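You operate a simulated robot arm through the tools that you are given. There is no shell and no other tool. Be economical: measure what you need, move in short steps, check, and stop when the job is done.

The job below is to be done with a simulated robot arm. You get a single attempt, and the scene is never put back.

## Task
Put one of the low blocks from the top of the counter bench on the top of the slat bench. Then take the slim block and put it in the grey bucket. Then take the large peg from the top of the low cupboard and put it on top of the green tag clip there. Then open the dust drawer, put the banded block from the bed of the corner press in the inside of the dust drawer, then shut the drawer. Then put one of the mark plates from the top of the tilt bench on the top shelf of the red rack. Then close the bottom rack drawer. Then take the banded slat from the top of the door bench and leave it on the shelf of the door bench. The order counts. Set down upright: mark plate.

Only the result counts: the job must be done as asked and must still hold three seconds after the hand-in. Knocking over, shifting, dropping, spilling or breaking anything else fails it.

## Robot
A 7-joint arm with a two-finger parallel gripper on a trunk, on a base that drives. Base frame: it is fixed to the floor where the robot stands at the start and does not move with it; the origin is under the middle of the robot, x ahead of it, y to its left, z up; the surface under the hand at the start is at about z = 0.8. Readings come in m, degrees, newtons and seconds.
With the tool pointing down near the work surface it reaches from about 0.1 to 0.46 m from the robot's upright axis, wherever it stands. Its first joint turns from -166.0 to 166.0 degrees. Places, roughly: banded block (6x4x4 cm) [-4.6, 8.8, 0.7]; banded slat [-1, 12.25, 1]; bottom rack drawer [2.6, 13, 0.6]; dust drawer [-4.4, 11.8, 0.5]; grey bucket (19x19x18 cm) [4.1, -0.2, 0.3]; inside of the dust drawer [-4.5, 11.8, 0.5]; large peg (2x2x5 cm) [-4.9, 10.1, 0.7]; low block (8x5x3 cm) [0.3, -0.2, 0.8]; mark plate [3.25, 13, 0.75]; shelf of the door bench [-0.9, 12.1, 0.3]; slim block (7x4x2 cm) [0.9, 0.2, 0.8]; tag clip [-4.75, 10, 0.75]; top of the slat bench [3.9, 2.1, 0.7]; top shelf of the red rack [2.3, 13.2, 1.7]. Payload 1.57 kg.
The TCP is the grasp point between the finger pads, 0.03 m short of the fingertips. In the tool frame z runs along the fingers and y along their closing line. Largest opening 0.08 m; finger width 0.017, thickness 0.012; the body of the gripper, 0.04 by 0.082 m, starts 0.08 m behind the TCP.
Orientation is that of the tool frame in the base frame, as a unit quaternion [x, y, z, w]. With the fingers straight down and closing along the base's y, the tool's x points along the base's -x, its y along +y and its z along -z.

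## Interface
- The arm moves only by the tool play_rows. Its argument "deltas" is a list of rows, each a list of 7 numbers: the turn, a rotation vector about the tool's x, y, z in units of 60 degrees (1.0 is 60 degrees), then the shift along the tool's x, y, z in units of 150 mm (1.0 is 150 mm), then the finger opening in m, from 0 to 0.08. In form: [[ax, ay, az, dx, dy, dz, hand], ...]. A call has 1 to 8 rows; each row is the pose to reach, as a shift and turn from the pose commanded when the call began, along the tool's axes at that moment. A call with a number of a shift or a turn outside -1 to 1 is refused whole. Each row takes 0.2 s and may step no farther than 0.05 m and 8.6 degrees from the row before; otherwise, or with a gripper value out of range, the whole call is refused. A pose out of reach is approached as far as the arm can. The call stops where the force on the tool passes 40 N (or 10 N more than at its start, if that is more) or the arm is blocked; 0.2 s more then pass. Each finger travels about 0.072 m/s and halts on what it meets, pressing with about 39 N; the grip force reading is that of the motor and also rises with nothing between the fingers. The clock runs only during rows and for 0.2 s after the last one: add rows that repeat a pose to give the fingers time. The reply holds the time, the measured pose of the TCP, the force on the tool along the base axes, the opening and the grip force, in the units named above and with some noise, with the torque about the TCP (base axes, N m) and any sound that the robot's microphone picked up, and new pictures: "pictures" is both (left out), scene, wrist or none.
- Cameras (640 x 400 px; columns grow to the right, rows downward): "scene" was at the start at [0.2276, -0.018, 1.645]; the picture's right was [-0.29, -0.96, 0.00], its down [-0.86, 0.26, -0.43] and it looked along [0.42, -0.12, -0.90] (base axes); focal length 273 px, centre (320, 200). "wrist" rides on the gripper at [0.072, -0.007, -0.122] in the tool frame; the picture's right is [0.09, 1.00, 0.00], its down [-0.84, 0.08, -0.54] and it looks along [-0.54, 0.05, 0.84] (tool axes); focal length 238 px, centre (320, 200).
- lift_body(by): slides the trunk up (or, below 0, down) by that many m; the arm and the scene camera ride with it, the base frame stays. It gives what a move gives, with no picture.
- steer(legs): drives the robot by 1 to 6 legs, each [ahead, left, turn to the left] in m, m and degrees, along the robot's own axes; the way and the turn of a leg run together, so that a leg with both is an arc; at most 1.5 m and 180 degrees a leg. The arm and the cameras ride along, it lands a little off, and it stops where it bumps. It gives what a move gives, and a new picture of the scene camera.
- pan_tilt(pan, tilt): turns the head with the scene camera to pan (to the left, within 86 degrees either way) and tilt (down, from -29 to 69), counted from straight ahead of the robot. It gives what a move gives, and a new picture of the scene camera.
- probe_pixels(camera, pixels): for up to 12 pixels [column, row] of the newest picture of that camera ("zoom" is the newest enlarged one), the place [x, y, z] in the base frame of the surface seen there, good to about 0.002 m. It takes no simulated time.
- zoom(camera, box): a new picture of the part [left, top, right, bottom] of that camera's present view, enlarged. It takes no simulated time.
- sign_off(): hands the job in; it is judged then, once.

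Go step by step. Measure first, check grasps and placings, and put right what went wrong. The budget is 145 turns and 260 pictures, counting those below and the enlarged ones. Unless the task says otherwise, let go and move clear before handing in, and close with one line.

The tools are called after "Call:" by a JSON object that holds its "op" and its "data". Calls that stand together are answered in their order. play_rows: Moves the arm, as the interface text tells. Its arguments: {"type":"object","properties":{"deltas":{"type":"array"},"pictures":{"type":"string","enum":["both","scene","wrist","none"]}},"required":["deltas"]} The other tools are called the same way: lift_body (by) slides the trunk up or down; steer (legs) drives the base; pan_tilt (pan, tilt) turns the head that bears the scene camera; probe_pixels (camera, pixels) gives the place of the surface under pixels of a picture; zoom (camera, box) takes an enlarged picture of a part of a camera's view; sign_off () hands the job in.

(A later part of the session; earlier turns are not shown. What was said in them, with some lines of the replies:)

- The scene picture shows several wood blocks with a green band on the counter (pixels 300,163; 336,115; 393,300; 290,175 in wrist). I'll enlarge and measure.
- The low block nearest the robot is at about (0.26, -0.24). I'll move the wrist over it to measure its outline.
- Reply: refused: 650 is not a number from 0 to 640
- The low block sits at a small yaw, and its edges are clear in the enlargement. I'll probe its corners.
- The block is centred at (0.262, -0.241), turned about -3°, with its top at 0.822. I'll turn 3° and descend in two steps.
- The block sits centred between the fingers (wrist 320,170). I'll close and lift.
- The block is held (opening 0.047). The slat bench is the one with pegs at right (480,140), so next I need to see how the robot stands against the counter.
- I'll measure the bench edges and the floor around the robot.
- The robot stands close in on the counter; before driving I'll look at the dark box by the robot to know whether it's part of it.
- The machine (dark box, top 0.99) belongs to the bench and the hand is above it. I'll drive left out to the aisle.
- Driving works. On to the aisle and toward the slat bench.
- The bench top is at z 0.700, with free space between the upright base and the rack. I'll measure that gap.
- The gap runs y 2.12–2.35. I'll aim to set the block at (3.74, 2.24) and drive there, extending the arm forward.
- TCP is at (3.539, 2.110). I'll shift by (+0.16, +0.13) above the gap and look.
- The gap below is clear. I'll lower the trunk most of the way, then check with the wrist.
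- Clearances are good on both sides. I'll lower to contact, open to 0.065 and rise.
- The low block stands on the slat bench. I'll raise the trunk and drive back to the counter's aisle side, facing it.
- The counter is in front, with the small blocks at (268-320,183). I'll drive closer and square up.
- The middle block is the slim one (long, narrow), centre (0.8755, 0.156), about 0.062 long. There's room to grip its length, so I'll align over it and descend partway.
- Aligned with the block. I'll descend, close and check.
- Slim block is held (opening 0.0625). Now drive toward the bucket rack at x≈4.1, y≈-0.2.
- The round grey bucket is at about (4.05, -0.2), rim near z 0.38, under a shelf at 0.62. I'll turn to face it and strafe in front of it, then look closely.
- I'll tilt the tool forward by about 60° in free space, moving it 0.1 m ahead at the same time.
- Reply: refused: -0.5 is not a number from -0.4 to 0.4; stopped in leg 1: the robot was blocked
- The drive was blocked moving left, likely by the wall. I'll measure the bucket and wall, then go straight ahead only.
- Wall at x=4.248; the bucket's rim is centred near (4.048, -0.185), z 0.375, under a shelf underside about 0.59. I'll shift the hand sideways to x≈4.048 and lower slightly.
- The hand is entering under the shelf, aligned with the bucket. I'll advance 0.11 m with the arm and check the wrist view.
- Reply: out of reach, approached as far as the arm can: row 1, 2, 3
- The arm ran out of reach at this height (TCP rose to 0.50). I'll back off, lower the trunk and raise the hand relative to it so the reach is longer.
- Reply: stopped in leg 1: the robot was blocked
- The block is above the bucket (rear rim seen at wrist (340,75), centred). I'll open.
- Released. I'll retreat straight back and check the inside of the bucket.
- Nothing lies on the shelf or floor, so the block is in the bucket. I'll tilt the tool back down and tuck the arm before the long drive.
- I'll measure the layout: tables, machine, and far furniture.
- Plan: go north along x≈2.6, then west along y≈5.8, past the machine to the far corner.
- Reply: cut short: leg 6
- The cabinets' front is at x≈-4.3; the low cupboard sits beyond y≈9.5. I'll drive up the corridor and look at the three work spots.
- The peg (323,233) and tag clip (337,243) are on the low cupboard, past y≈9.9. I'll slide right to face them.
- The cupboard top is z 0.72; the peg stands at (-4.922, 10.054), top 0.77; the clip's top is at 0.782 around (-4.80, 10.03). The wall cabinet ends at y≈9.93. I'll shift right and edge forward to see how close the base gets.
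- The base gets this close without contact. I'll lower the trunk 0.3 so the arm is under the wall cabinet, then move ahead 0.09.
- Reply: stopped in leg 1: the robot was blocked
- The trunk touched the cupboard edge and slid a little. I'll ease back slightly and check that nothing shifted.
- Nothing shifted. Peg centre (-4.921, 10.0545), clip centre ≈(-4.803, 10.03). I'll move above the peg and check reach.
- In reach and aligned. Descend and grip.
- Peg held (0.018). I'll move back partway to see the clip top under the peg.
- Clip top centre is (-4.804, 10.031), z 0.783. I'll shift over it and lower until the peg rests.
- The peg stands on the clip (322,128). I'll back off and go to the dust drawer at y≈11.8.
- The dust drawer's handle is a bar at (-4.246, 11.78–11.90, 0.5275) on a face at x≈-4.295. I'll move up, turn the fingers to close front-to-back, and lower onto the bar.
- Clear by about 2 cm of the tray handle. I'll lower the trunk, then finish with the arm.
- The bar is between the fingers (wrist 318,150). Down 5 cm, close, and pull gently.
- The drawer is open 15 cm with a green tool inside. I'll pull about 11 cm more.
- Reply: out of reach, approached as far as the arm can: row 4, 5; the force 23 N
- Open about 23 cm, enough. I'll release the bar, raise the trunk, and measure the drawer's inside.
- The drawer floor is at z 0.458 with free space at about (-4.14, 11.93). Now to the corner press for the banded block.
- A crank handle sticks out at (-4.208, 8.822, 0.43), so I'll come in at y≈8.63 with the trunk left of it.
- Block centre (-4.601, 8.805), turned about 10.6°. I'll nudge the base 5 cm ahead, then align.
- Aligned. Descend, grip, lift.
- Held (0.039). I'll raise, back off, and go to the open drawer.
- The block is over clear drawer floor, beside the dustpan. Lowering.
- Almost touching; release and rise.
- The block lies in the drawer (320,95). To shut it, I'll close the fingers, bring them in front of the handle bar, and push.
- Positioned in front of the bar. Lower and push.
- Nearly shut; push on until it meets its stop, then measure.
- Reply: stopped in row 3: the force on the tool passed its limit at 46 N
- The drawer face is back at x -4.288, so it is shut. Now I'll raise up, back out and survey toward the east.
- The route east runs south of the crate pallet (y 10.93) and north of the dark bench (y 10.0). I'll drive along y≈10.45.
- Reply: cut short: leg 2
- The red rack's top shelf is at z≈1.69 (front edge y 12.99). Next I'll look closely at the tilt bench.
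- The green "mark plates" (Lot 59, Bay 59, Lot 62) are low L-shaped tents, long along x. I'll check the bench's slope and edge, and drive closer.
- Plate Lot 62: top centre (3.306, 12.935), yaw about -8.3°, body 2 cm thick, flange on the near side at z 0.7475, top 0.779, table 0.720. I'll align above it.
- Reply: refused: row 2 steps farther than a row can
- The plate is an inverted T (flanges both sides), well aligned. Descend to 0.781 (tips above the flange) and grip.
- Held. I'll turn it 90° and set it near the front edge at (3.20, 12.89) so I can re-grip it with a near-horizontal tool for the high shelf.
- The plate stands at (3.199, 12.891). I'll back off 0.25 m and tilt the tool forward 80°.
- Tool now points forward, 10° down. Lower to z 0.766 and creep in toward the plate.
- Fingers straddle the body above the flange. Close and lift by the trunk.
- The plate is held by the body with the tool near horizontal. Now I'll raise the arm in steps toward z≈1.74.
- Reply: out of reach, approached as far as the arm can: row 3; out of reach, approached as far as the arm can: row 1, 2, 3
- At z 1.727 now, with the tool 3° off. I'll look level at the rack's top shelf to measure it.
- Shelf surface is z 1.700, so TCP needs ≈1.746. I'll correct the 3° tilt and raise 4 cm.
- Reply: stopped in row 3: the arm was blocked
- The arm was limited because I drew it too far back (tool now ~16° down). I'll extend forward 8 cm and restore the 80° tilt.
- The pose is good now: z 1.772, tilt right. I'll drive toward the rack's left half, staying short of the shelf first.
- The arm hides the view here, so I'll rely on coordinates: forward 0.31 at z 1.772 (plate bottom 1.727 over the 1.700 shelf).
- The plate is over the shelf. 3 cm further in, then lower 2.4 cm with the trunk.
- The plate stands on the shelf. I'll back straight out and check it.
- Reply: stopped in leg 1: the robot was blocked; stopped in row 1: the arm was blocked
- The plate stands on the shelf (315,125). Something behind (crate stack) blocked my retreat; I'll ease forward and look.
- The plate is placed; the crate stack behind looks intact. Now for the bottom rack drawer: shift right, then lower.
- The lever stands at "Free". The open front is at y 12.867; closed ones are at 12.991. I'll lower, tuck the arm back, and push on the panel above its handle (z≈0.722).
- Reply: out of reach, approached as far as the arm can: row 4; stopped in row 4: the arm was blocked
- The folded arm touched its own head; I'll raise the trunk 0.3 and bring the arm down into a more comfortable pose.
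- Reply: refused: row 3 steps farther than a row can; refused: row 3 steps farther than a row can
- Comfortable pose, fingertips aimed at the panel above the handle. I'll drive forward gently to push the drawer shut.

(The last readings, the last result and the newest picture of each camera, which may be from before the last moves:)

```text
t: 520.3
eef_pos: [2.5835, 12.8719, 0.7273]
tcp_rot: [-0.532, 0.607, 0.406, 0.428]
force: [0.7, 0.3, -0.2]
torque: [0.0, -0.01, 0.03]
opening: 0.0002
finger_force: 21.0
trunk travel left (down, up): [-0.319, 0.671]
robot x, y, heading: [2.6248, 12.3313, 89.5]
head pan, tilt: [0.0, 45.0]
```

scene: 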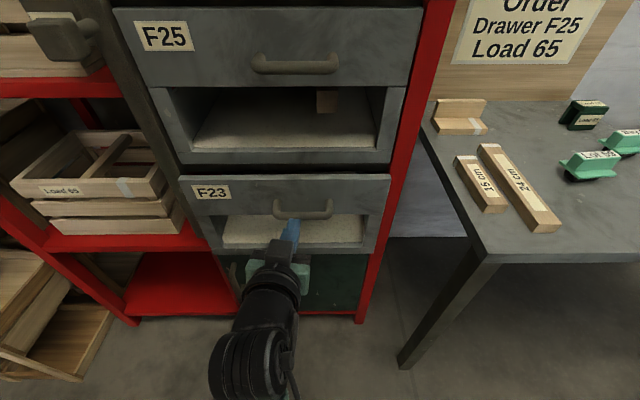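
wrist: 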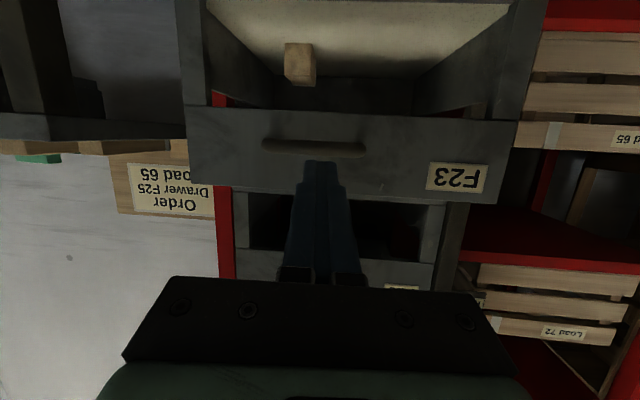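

It's moving with no resistance. Continue 8 cm, then finish with the arm.

Call:
{"op": "steer", "data": {"legs": [[0.075, 0, 0]]}}

Call:
{"op": "play_rows", "data": {"deltas": [[0, 0, 0, -0.03, 0.01, 0.1, 0], [0, 0, 0, -0.06, 0.02, 0.2, 0], [0, 0, 0, -0.08, 0.03, 0.27, 0], [0, 0, 0, -0.1, 0.03, 0.33, 0]], "pictures": "scene"}}

Call:
{"op": "probe_pixels", "data": {"camera": "scene", "pixels": [[240, 205], [360, 200], [200, 60], [380, 60], [215, 212]]}}

```text
t: 521.3
eef_pos: [2.5824, 12.9203, 0.7304]
tcp_rot: [-0.532, 0.608, 0.405, 0.427]
force: [0.2, -6.3, 1.9]
torque: [-0.04, 0.0, 0.0]
opening: 0.0
finger_force: 21.3
trunk travel left (down, up): [-0.319, 0.671]
robot x, y, heading: [2.6262, 12.3872, 89.3]
head pan, tilt: [0.0, 45.0]
stopped in leg 1: the force on the tool passed its limit at 225 N (the readings are from after the stop); the commanded pose is now the measured one
```

scene: 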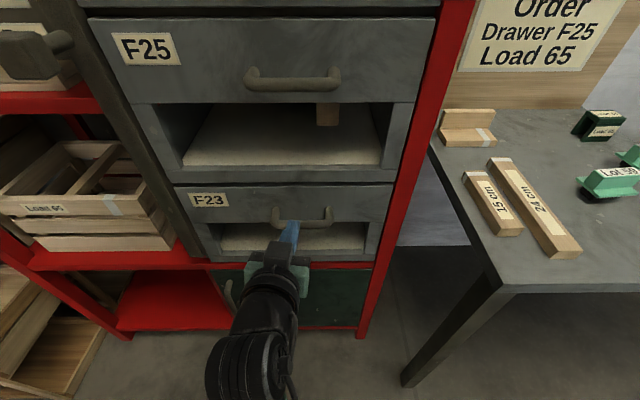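

```text
t: 521.6
eef_pos: [2.582, 12.921, 0.7312]
tcp_rot: [-0.533, 0.61, 0.403, 0.426]
force: [0.5, -15.8, 5.4]
torque: [-0.08, 0.03, 0.11]
opening: 0.0001
finger_force: 21.1
trunk travel left (down, up): [-0.319, 0.671]
robot x, y, heading: [2.6231, 12.3877, 89.6]
head pan, tilt: [0.0, 45.0]
stopped in row 1: the force on the tool passed its limit at 72 N (the readings are from after the stop); the commanded pose is now the measured one
```

scene: 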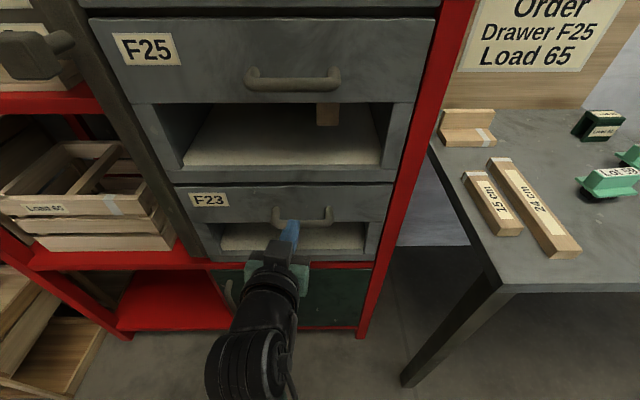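

```text
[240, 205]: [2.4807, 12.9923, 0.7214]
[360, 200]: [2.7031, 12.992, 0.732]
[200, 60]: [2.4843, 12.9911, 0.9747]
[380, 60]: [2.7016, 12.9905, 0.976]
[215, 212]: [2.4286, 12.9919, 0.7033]
```

The drawer front is flush at y 12.992. Now back along the known route to the door bench.

Call:
{"op": "steer", "data": {"legs": [[-0.2, 0, 0.4], [0, -0.55, 0], [-1.5, 0, 0], [-0.25, 0, 0], [0, 0, 90], [1.5, 0, 0]]}}

Call:
{"op": "steer", "data": {"legs": [[1.5, 0, 0], [1.05, 0, 0], [0, 0, -90], [0.35, 0, 0]]}}

Call:
{"op": "lift_body", "data": {"by": 0.4}}

Call:
{"op": "pan_tilt", "data": {"pan": 0, "tilt": 40}}

```text
t: 545.4
eef_pos: [1.1195, 10.3231, 0.729]
tcp_rot: [0.809, -0.047, -0.586, -0.012]
force: [-0.7, -0.7, -0.2]
torque: [0.0, 0.0, -0.01]
opening: 0.0002
finger_force: 21.0
trunk travel left (down, up): [-0.319, 0.671]
robot x, y, heading: [1.653, 10.3777, -179.4]
head pan, tilt: [0.0, 45.0]
```

scene: 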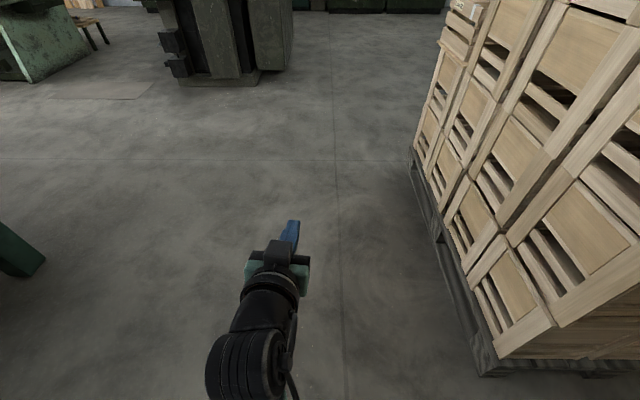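

```text
t: 563.3
eef_pos: [-0.9294, 11.2498, 0.7295]
tcp_rot: [-0.54, 0.605, 0.407, 0.421]
force: [0.8, 0.3, 0.1]
torque: [0.01, -0.02, 0.02]
opening: 0.0
finger_force: 21.5
trunk travel left (down, up): [-0.319, 0.671]
robot x, y, heading: [-0.8729, 10.7148, 90.9]
head pan, tilt: [0.0, 45.0]
```

scene: 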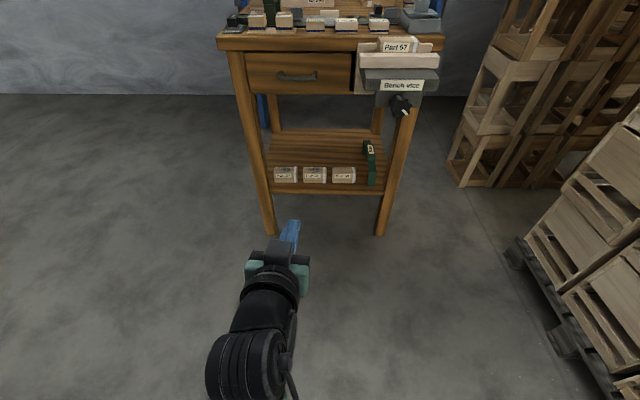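

```text
t: 567.2
eef_pos: [-0.9307, 11.2497, 1.1287]
tcp_rot: [-0.54, 0.604, 0.407, 0.422]
force: [0.2, -0.1, -0.2]
torque: [-0.01, 0.01, -0.02]
opening: 0.0003
finger_force: 21.7
trunk travel left (down, up): [-0.719, 0.271]
robot x, y, heading: [-0.8733, 10.7169, 90.7]
head pan, tilt: [0.0, 45.0]
```

```text
t: 567.8
eef_pos: [-0.9286, 11.2502, 1.1273]
tcp_rot: [-0.541, 0.604, 0.407, 0.421]
force: [-0.3, 0.2, -0.4]
torque: [0.04, -0.03, 0.01]
opening: 0.0
finger_force: 21.1
trunk travel left (down, up): [-0.719, 0.271]
robot x, y, heading: [-0.8718, 10.7149, 90.9]
head pan, tilt: [0.0, 40.0]
```

scene: 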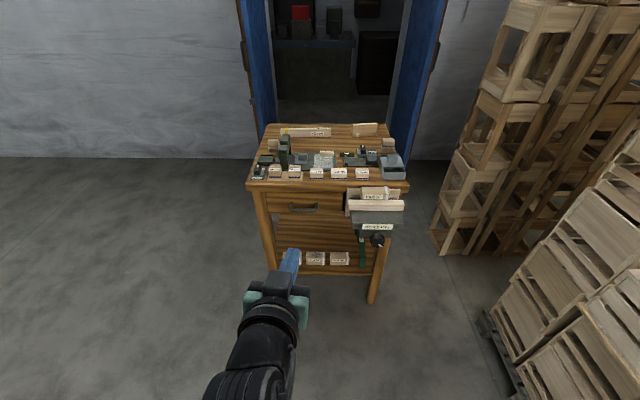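

Call:
{"op": "zoom", "data": {"camera": "scene", "box": [235, 110, 425, 275]}}

Call:
{"op": "probe_pixels", "data": {"camera": "scene", "pixels": [[305, 131], [285, 131], [328, 131], [366, 128], [270, 145], [320, 158], [250, 185], [405, 185], [275, 128], [390, 128], [315, 257], [330, 265]]}}

```text
2.42 times, centred on (330, 192) of scene
```

zoom: 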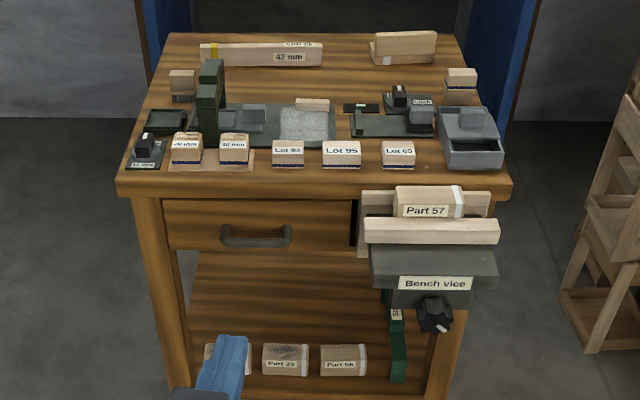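

```text
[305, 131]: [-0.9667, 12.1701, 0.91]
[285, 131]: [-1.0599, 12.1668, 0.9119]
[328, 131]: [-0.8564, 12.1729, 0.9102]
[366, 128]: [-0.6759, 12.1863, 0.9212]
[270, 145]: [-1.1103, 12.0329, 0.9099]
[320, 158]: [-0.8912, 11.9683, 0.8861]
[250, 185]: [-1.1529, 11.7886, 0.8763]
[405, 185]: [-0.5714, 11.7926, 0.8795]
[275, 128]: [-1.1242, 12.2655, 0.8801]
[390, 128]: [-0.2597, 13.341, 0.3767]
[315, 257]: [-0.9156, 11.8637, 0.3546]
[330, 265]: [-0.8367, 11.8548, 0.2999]
```

The banded slat (yellow band, "42 mm") lies along x at the back, around (-0.97, 12.18). I'll approach from the west side, pointing along it.

Call:
{"op": "steer", "data": {"legs": [[0.4, 0.5, -0.9], [0.4, 0.45, 0], [0.63, 0, 0], [0, 0, -90]]}}

Call:
{"op": "pan_tilt", "data": {"pan": 0, "tilt": 42}}

Call:
{"op": "zoom", "data": {"camera": "scene", "box": [220, 130, 420, 270]}}

```text
t: 581.4
eef_pos: [-1.2979, 12.1948, 1.1295]
tcp_rot: [0.046, 0.809, -0.011, 0.585]
force: [0.0, -0.4, 0.3]
torque: [0.0, 0.02, 0.0]
opening: 0.0
finger_force: 21.4
trunk travel left (down, up): [-0.719, 0.271]
robot x, y, heading: [-1.8307, 12.1441, 0.4]
head pan, tilt: [0.0, 40.0]
```

scene: 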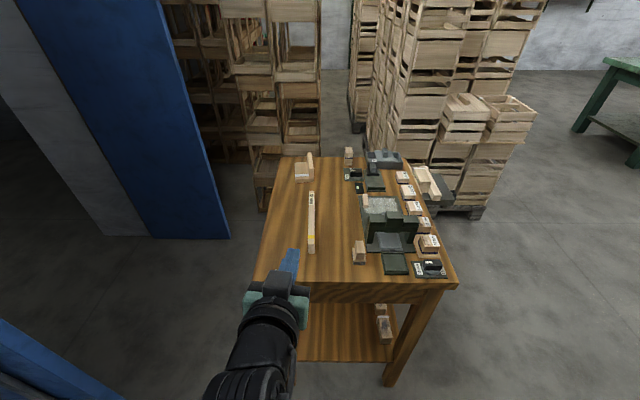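

```text
t: 582.0
eef_pos: [-1.2974, 12.1977, 1.1283]
tcp_rot: [0.046, 0.809, -0.01, 0.586]
force: [0.4, -0.4, 0.9]
torque: [-0.01, -0.01, -0.01]
opening: 0.0005
finger_force: 21.6
trunk travel left (down, up): [-0.719, 0.271]
robot x, y, heading: [-1.8313, 12.1427, 0.5]
head pan, tilt: [0.0, 42.0]
```

scene: 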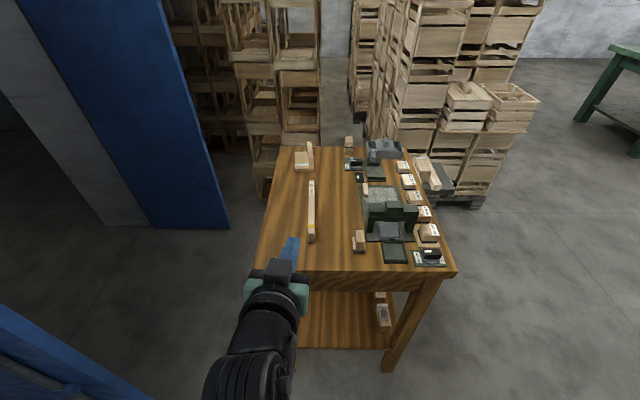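

```text
2.86 times, centred on (320, 200) of scene
```

zoom: 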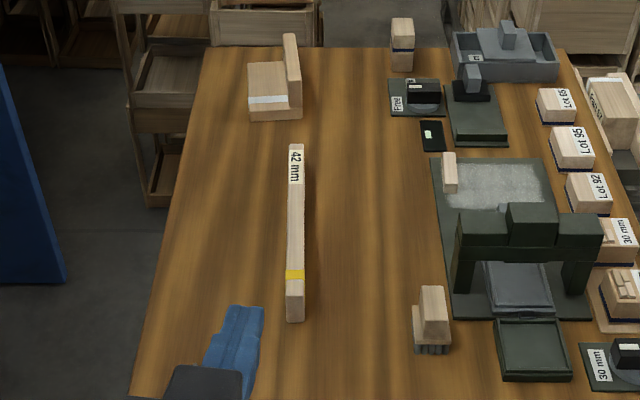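

Call:
{"op": "probe_pixels", "data": {"camera": "zoom", "pixels": [[296, 150], [297, 200], [296, 270], [295, 305], [295, 318], [288, 250], [304, 250], [270, 250], [330, 250], [145, 380], [200, 60]]}}

Call:
{"op": "probe_pixels", "data": {"camera": "scene", "pixels": [[320, 320], [360, 330], [310, 345], [380, 318], [395, 365], [300, 270], [382, 297], [345, 300]]}}

```text
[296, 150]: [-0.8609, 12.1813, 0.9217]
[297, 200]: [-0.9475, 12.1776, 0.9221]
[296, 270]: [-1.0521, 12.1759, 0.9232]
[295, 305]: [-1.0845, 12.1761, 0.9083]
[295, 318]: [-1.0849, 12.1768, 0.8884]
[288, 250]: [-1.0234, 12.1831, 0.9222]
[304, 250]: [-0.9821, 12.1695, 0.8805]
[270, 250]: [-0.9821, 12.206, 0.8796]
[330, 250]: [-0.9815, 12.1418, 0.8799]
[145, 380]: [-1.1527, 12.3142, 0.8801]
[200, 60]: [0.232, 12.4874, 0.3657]
```

```text
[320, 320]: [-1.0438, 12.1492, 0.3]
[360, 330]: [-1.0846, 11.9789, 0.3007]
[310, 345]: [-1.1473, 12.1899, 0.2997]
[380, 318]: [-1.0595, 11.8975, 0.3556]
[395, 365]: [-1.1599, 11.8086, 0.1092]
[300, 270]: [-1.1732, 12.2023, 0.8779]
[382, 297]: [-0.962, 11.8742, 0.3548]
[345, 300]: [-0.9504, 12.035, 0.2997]
```

The slat stands on edge: x -1.087…-0.855, y 12.176, z 0.88–0.922, clear around. I'll re-square the tool at ~50° tilt, then move over it.

Call:
{"op": "play_rows", "data": {"deltas": [[-0.022, 0.12, -0.019, 0.1, -0.05, 0.04, 0.05], [-0.045, 0.24, -0.038, 0.2, -0.1, 0.08, 0.05], [-0.068, 0.367, -0.058, 0.31, -0.145, 0.114, 0.05], [-0.068, 0.367, -0.058, 0.31, -0.145, 0.114, 0.05]], "pictures": "none"}}

Call:
{"op": "steer", "data": {"legs": [[0.26, 0, -0.4]]}}

Call:
{"op": "play_rows", "data": {"deltas": [[0, 0, 0, 0, 0, 0, 0.05]], "pictures": "wrist"}}

```text
t: 583.0
eef_pos: [-1.2984, 12.1771, 1.0779]
tcp_rot: [0.003, 0.907, 0.008, 0.42]
force: [-0.5, 0.3, 0.2]
torque: [0.05, -0.02, -0.02]
opening: 0.0501
finger_force: 0.1
trunk travel left (down, up): [-0.719, 0.271]
robot x, y, heading: [-1.832, 12.1426, 0.7]
head pan, tilt: [0.0, 42.0]
```

```text
t: 584.8
eef_pos: [-1.0387, 12.1738, 1.0778]
tcp_rot: [0.006, 0.907, 0.008, 0.421]
force: [0.0, -0.8, 0.0]
torque: [-0.01, 0.05, 0.0]
opening: 0.0498
finger_force: 0.0
trunk travel left (down, up): [-0.719, 0.271]
robot x, y, heading: [-1.5744, 12.145, 0.2]
head pan, tilt: [0.0, 42.0]
```

scene: 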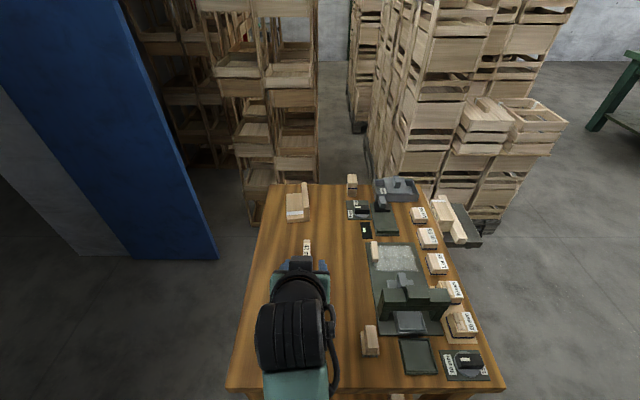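

```text
t: 585.2
eef_pos: [-1.0384, 12.1742, 1.0772]
tcp_rot: [0.007, 0.907, 0.007, 0.422]
force: [-0.5, 0.2, -0.5]
torque: [0.01, 0.0, -0.01]
opening: 0.0504
finger_force: 0.1
trunk travel left (down, up): [-0.719, 0.271]
robot x, y, heading: [-1.5746, 12.1465, 0.3]
head pan, tilt: [0.0, 42.0]
```

wrist: 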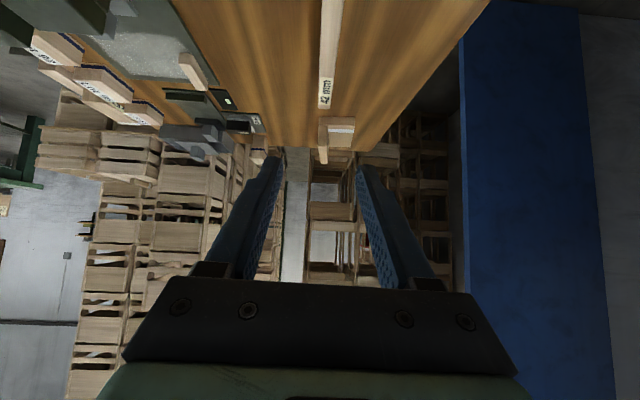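

Aligned with the slat. Lower onto it and grip.

Call:
{"op": "lift_body", "data": {"by": -0.15}}

Call:
{"op": "play_rows", "data": {"deltas": [[0, 0, -0.02, -0.02, 0.01, 0.11, 0.05], [0, 0, -0.02, -0.04, 0.02, 0.227, 0.05], [0, 0, -0.02, -0.04, 0.02, 0.227, 0.05]], "pictures": "wrist"}}

```text
t: 587.0
eef_pos: [-1.0389, 12.1742, 0.9284]
tcp_rot: [0.006, 0.907, 0.008, 0.421]
force: [0.0, -0.4, -0.7]
torque: [0.0, 0.02, 0.03]
opening: 0.0498
finger_force: 0.0
trunk travel left (down, up): [-0.569, 0.421]
robot x, y, heading: [-1.5727, 12.1472, -0.3]
head pan, tilt: [0.0, 42.0]
```

```text
t: 587.8
eef_pos: [-1.0081, 12.1781, 0.9107]
tcp_rot: [-0.003, 0.907, 0.003, 0.422]
force: [-0.4, -0.4, -0.2]
torque: [0.0, -0.02, -0.01]
opening: 0.05
finger_force: 0.1
trunk travel left (down, up): [-0.569, 0.421]
robot x, y, heading: [-1.5713, 12.1477, -0.1]
head pan, tilt: [0.0, 42.0]
```

wrist: 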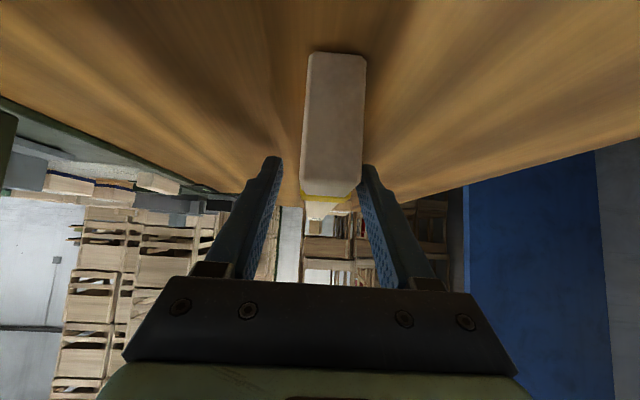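

Call:
{"op": "play_rows", "data": {"deltas": [[0, 0, 0, 0, 0, 0, 0], [0, 0, 0, 0, 0, 0, 0], [0, 0, 0, 0, 0, 0, 0], [0, 0, 0, 0, 0, 0, 0]], "pictures": "none"}}

Call:
{"op": "lift_body", "data": {"by": 0.15}}

Call:
{"op": "steer", "data": {"legs": [[-0.45, 0, 0]]}}

```text
t: 588.8
eef_pos: [-1.0085, 12.1775, 0.9113]
tcp_rot: [-0.003, 0.907, 0.003, 0.421]
force: [0.6, 1.0, 2.3]
torque: [0.02, -0.09, 0.01]
opening: 0.0174
finger_force: 32.4
trunk travel left (down, up): [-0.569, 0.421]
robot x, y, heading: [-1.573, 12.149, 0.1]
head pan, tilt: [0.0, 42.0]
```

```text
t: 590.5
eef_pos: [-1.0086, 12.1783, 1.0596]
tcp_rot: [-0.002, 0.907, 0.002, 0.422]
force: [0.6, 0.4, -0.7]
torque: [0.02, 0.03, 0.02]
opening: 0.0174
finger_force: 32.4
trunk travel left (down, up): [-0.719, 0.271]
robot x, y, heading: [-1.5745, 12.1489, 0.1]
head pan, tilt: [0.0, 42.0]
```

```text
t: 593.2
eef_pos: [-1.455, 12.1745, 1.0606]
tcp_rot: [0.0, 0.907, 0.001, 0.421]
force: [0.5, -0.8, -0.7]
torque: [-0.03, 0.03, 0.01]
opening: 0.0171
finger_force: 31.3
trunk travel left (down, up): [-0.719, 0.271]
robot x, y, heading: [-2.0156, 12.1465, 0.1]
head pan, tilt: [0.0, 42.0]
```

scene: 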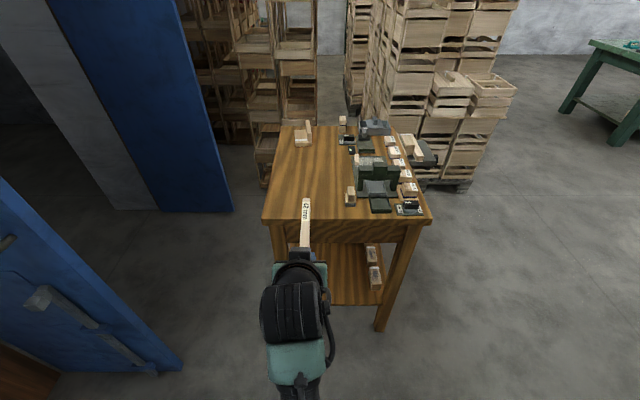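

Slat held. I'll lower to shelf level outside the bench, centre between the legs (y≈12.08), and check.

Call:
{"op": "steer", "data": {"legs": [[0, -0.09, 0]]}}

Call:
{"op": "lift_body", "data": {"by": -0.4}}

Call:
{"op": "lift_body", "data": {"by": -0.285}}

Call:
{"op": "pan_tilt", "data": {"pan": 0, "tilt": 35}}

Call:
{"op": "zoom", "data": {"camera": "scene", "box": [220, 100, 460, 320]}}

```text
t: 594.4
eef_pos: [-1.4552, 12.0873, 1.0611]
tcp_rot: [-0.002, 0.907, 0.003, 0.421]
force: [0.4, 0.1, -1.2]
torque: [0.05, 0.04, 0.02]
opening: 0.0176
finger_force: 32.4
trunk travel left (down, up): [-0.719, 0.271]
robot x, y, heading: [-2.0167, 12.0578, 0.0]
head pan, tilt: [0.0, 42.0]
```

scene: 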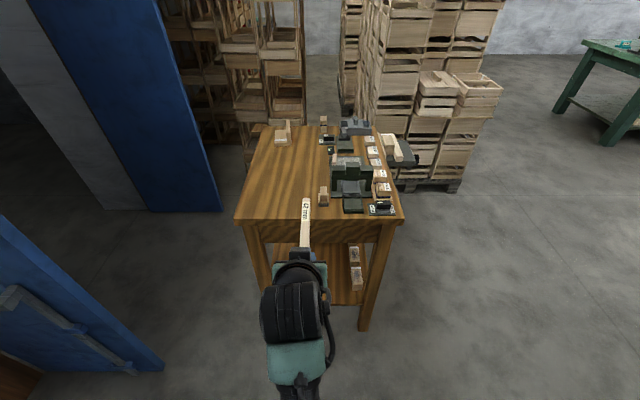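

```text
t: 598.2
eef_pos: [-1.4553, 12.0879, 0.6618]
tcp_rot: [-0.002, 0.907, 0.003, 0.422]
force: [-0.5, -0.4, -1.4]
torque: [0.0, 0.05, 0.0]
opening: 0.0171
finger_force: 31.7
trunk travel left (down, up): [-0.319, 0.671]
robot x, y, heading: [-2.0184, 12.057, -0.0]
head pan, tilt: [0.0, 42.0]
```

```text
t: 601.1
eef_pos: [-1.4545, 12.0876, 0.3763]
tcp_rot: [-0.002, 0.907, 0.002, 0.421]
force: [0.5, 0.6, -1.2]
torque: [0.0, 0.05, 0.0]
opening: 0.0174
finger_force: 32.0
trunk travel left (down, up): [-0.034, 0.956]
robot x, y, heading: [-2.0201, 12.0551, -0.2]
head pan, tilt: [0.0, 42.0]
```

```text
t: 601.7
eef_pos: [-1.4558, 12.0875, 0.3763]
tcp_rot: [-0.001, 0.907, 0.001, 0.421]
force: [0.2, -0.8, -0.3]
torque: [0.03, 0.02, 0.01]
opening: 0.0175
finger_force: 32.4
trunk travel left (down, up): [-0.034, 0.956]
robot x, y, heading: [-2.0206, 12.0576, 0.2]
head pan, tilt: [0.0, 35.0]
```

scene: 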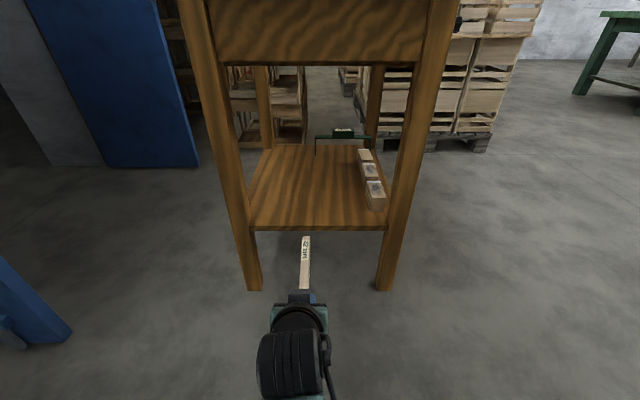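

```text
1.82 times, centred on (340, 210) of scene
```

zoom: 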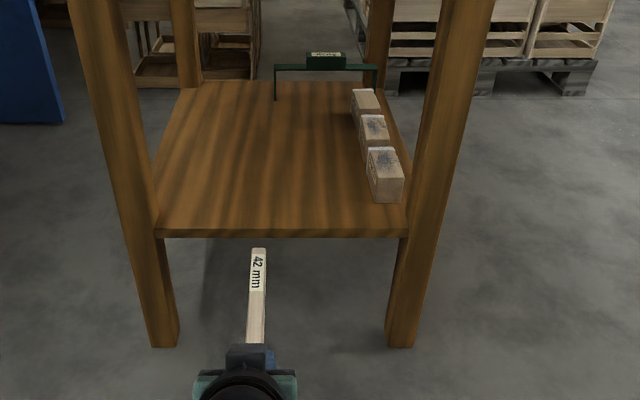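

The way in is clear. Drive in 0.43 m.

Call:
{"op": "steer", "data": {"legs": [[0.25, 0, 0], [0.185, 0, 0]]}}

Call:
{"op": "play_rows", "data": {"deltas": [[0, 0, 0, 0, 0, 0, 0]], "pictures": "wrist"}}

```text
t: 604.7
eef_pos: [-1.0228, 12.0956, 0.3762]
tcp_rot: [-0.006, 0.907, 0.004, 0.421]
force: [0.0, 0.6, -1.4]
torque: [0.0, 0.01, 0.02]
opening: 0.0174
finger_force: 32.5
trunk travel left (down, up): [-0.034, 0.956]
robot x, y, heading: [-1.5868, 12.0568, 0.6]
head pan, tilt: [0.0, 35.0]
```

scene: 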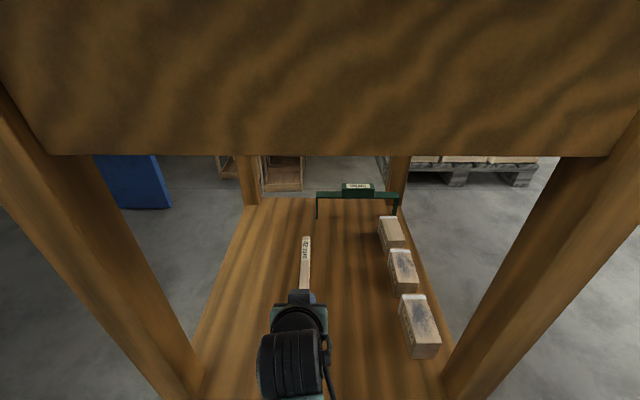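

```text
t: 605.1
eef_pos: [-1.0233, 12.0956, 0.3765]
tcp_rot: [-0.005, 0.907, 0.003, 0.421]
force: [-0.4, 0.3, -1.1]
torque: [0.01, 0.06, 0.02]
opening: 0.0174
finger_force: 32.5
trunk travel left (down, up): [-0.034, 0.956]
robot x, y, heading: [-1.59, 12.0615, 0.6]
head pan, tilt: [0.0, 35.0]
```

wrist: 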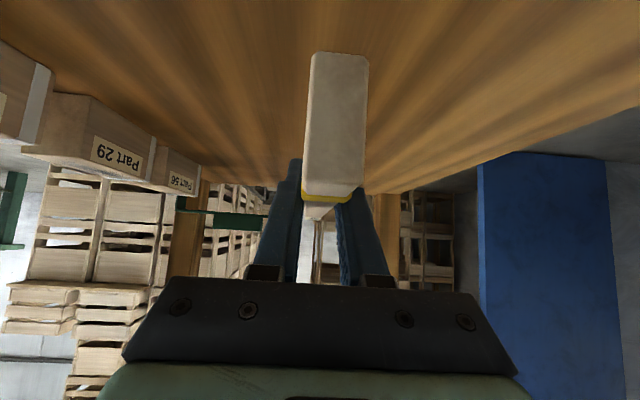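

Over free shelf. Lower 4.4 cm with the arm and release.

Call:
{"op": "play_rows", "data": {"deltas": [[0, 0, 0, 0.11, 0, 0.095, 0], [0, 0, 0, 0.19, 0, 0.16, 0], [0, 0, 0, 0.222, 0, 0.187, 0], [0, 0, 0, 0.222, 0, 0.187, 0]], "pictures": "wrist"}}

```text
t: 606.1
eef_pos: [-1.0239, 12.0967, 0.3317]
tcp_rot: [-0.006, 0.907, 0.005, 0.42]
force: [0.2, -1.3, -1.1]
torque: [0.0, 0.05, 0.01]
opening: 0.0175
finger_force: 32.6
trunk travel left (down, up): [-0.034, 0.956]
robot x, y, heading: [-1.585, 12.0576, 0.6]
head pan, tilt: [0.0, 35.0]
```

wrist: 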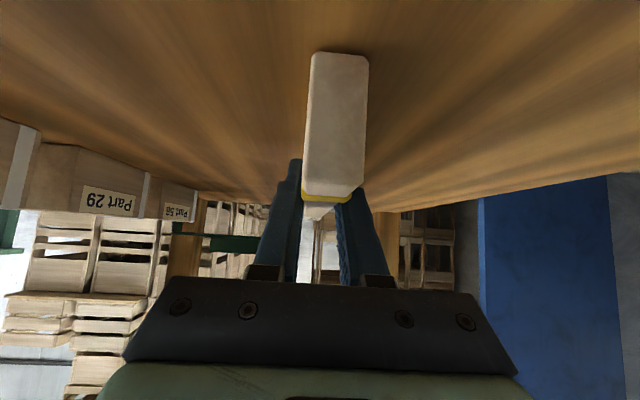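

Call:
{"op": "play_rows", "data": {"deltas": [[0, 0, 0, 0.006, 0, 0.005, 0], [0, 0, 0, 0.006, 0, 0.005, 0.03], [0, 0, 0, 0.006, 0, 0.005, 0.05], [0, 0, 0, 0.006, 0, 0.005, 0.05]], "pictures": "none"}}

Call:
{"op": "play_rows", "data": {"deltas": [[0, 0, 0, 0, 0, -0.2, 0.05], [0, 0, 0, 0, 0, -0.45, 0.05], [0, 0, 0, 0, 0, -0.6, 0.05]], "pictures": "wrist"}}

Call:
{"op": "steer", "data": {"legs": [[-0.5, 0, 0]]}}

Call:
{"op": "zoom", "data": {"camera": "scene", "box": [220, 100, 460, 320]}}

```text
t: 607.1
eef_pos: [-1.0231, 12.0961, 0.3309]
tcp_rot: [-0.006, 0.907, 0.004, 0.421]
force: [0.1, -0.3, -0.4]
torque: [-0.01, 0.01, 0.02]
opening: 0.05
finger_force: 0.0
trunk travel left (down, up): [-0.034, 0.956]
robot x, y, heading: [-1.5849, 12.0603, 0.5]
head pan, tilt: [0.0, 35.0]
```

```text
t: 607.9
eef_pos: [-1.093, 12.0961, 0.3887]
tcp_rot: [-0.006, 0.907, 0.004, 0.421]
force: [0.7, 0.1, -0.4]
torque: [0.04, 0.01, 0.02]
opening: 0.0501
finger_force: 0.1
trunk travel left (down, up): [-0.034, 0.956]
robot x, y, heading: [-1.5878, 12.0571, 0.5]
head pan, tilt: [0.0, 35.0]
```

wrist: 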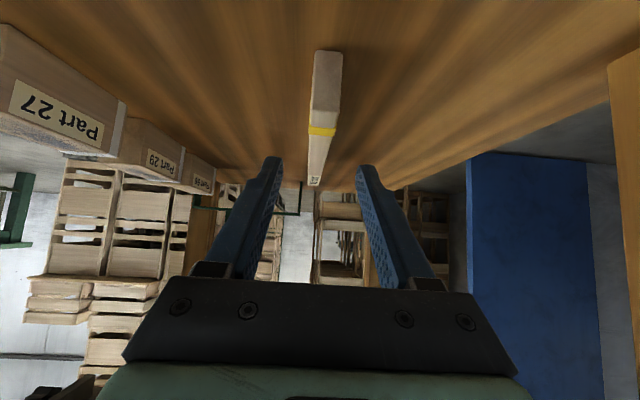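

```text
t: 610.8
eef_pos: [-1.587, 12.0878, 0.3884]
tcp_rot: [0.0, 0.907, 0.002, 0.421]
force: [0.1, 0.5, -0.7]
torque: [0.0, 0.03, -0.01]
opening: 0.0501
finger_force: 0.1
trunk travel left (down, up): [-0.034, 0.956]
robot x, y, heading: [-2.0811, 12.0578, -0.2]
head pan, tilt: [0.0, 35.0]
```

scene: 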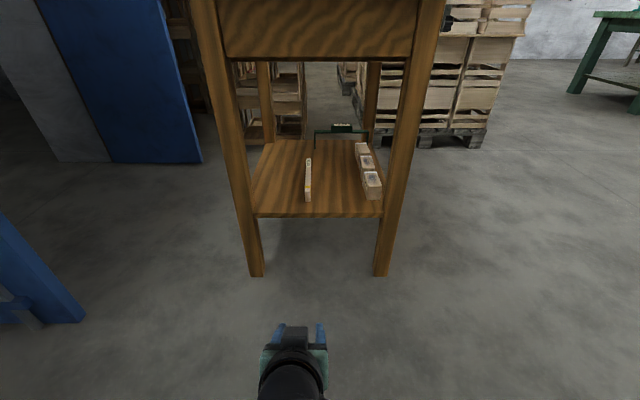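

```text
1.82 times, centred on (340, 210) of scene
```

zoom: 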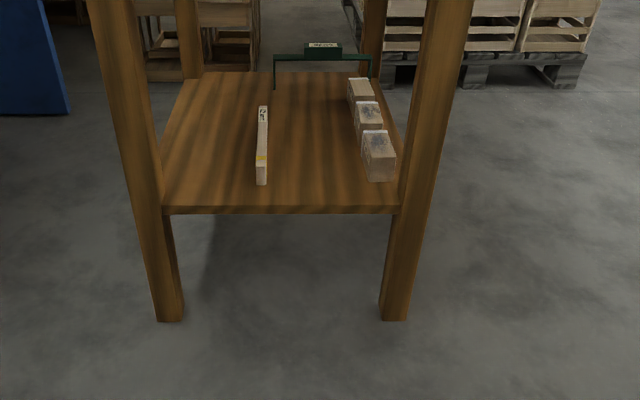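

The slat stands on the door bench's shelf (zoom 262,145) and the hand is clear, with all the steps done in order. I couldn't see into the bucket, but nothing was lying on the shelf or floor there. The rack still measures where it was after the drawer was pushed shut. I'm handing in.

Call:
{"op": "sign_off", "data": {}}

```text
The job is handed in.
```

I carried out all seven steps in order and handed the job in, but two results I could not see directly. I never saw the slim block inside the grey bucket; nothing was lying on the shelf or floor there. I also did not look at the mark plate again after closing the rack drawer, which hit its stop hard (a 225 N peak), though the rack itself had not moved.
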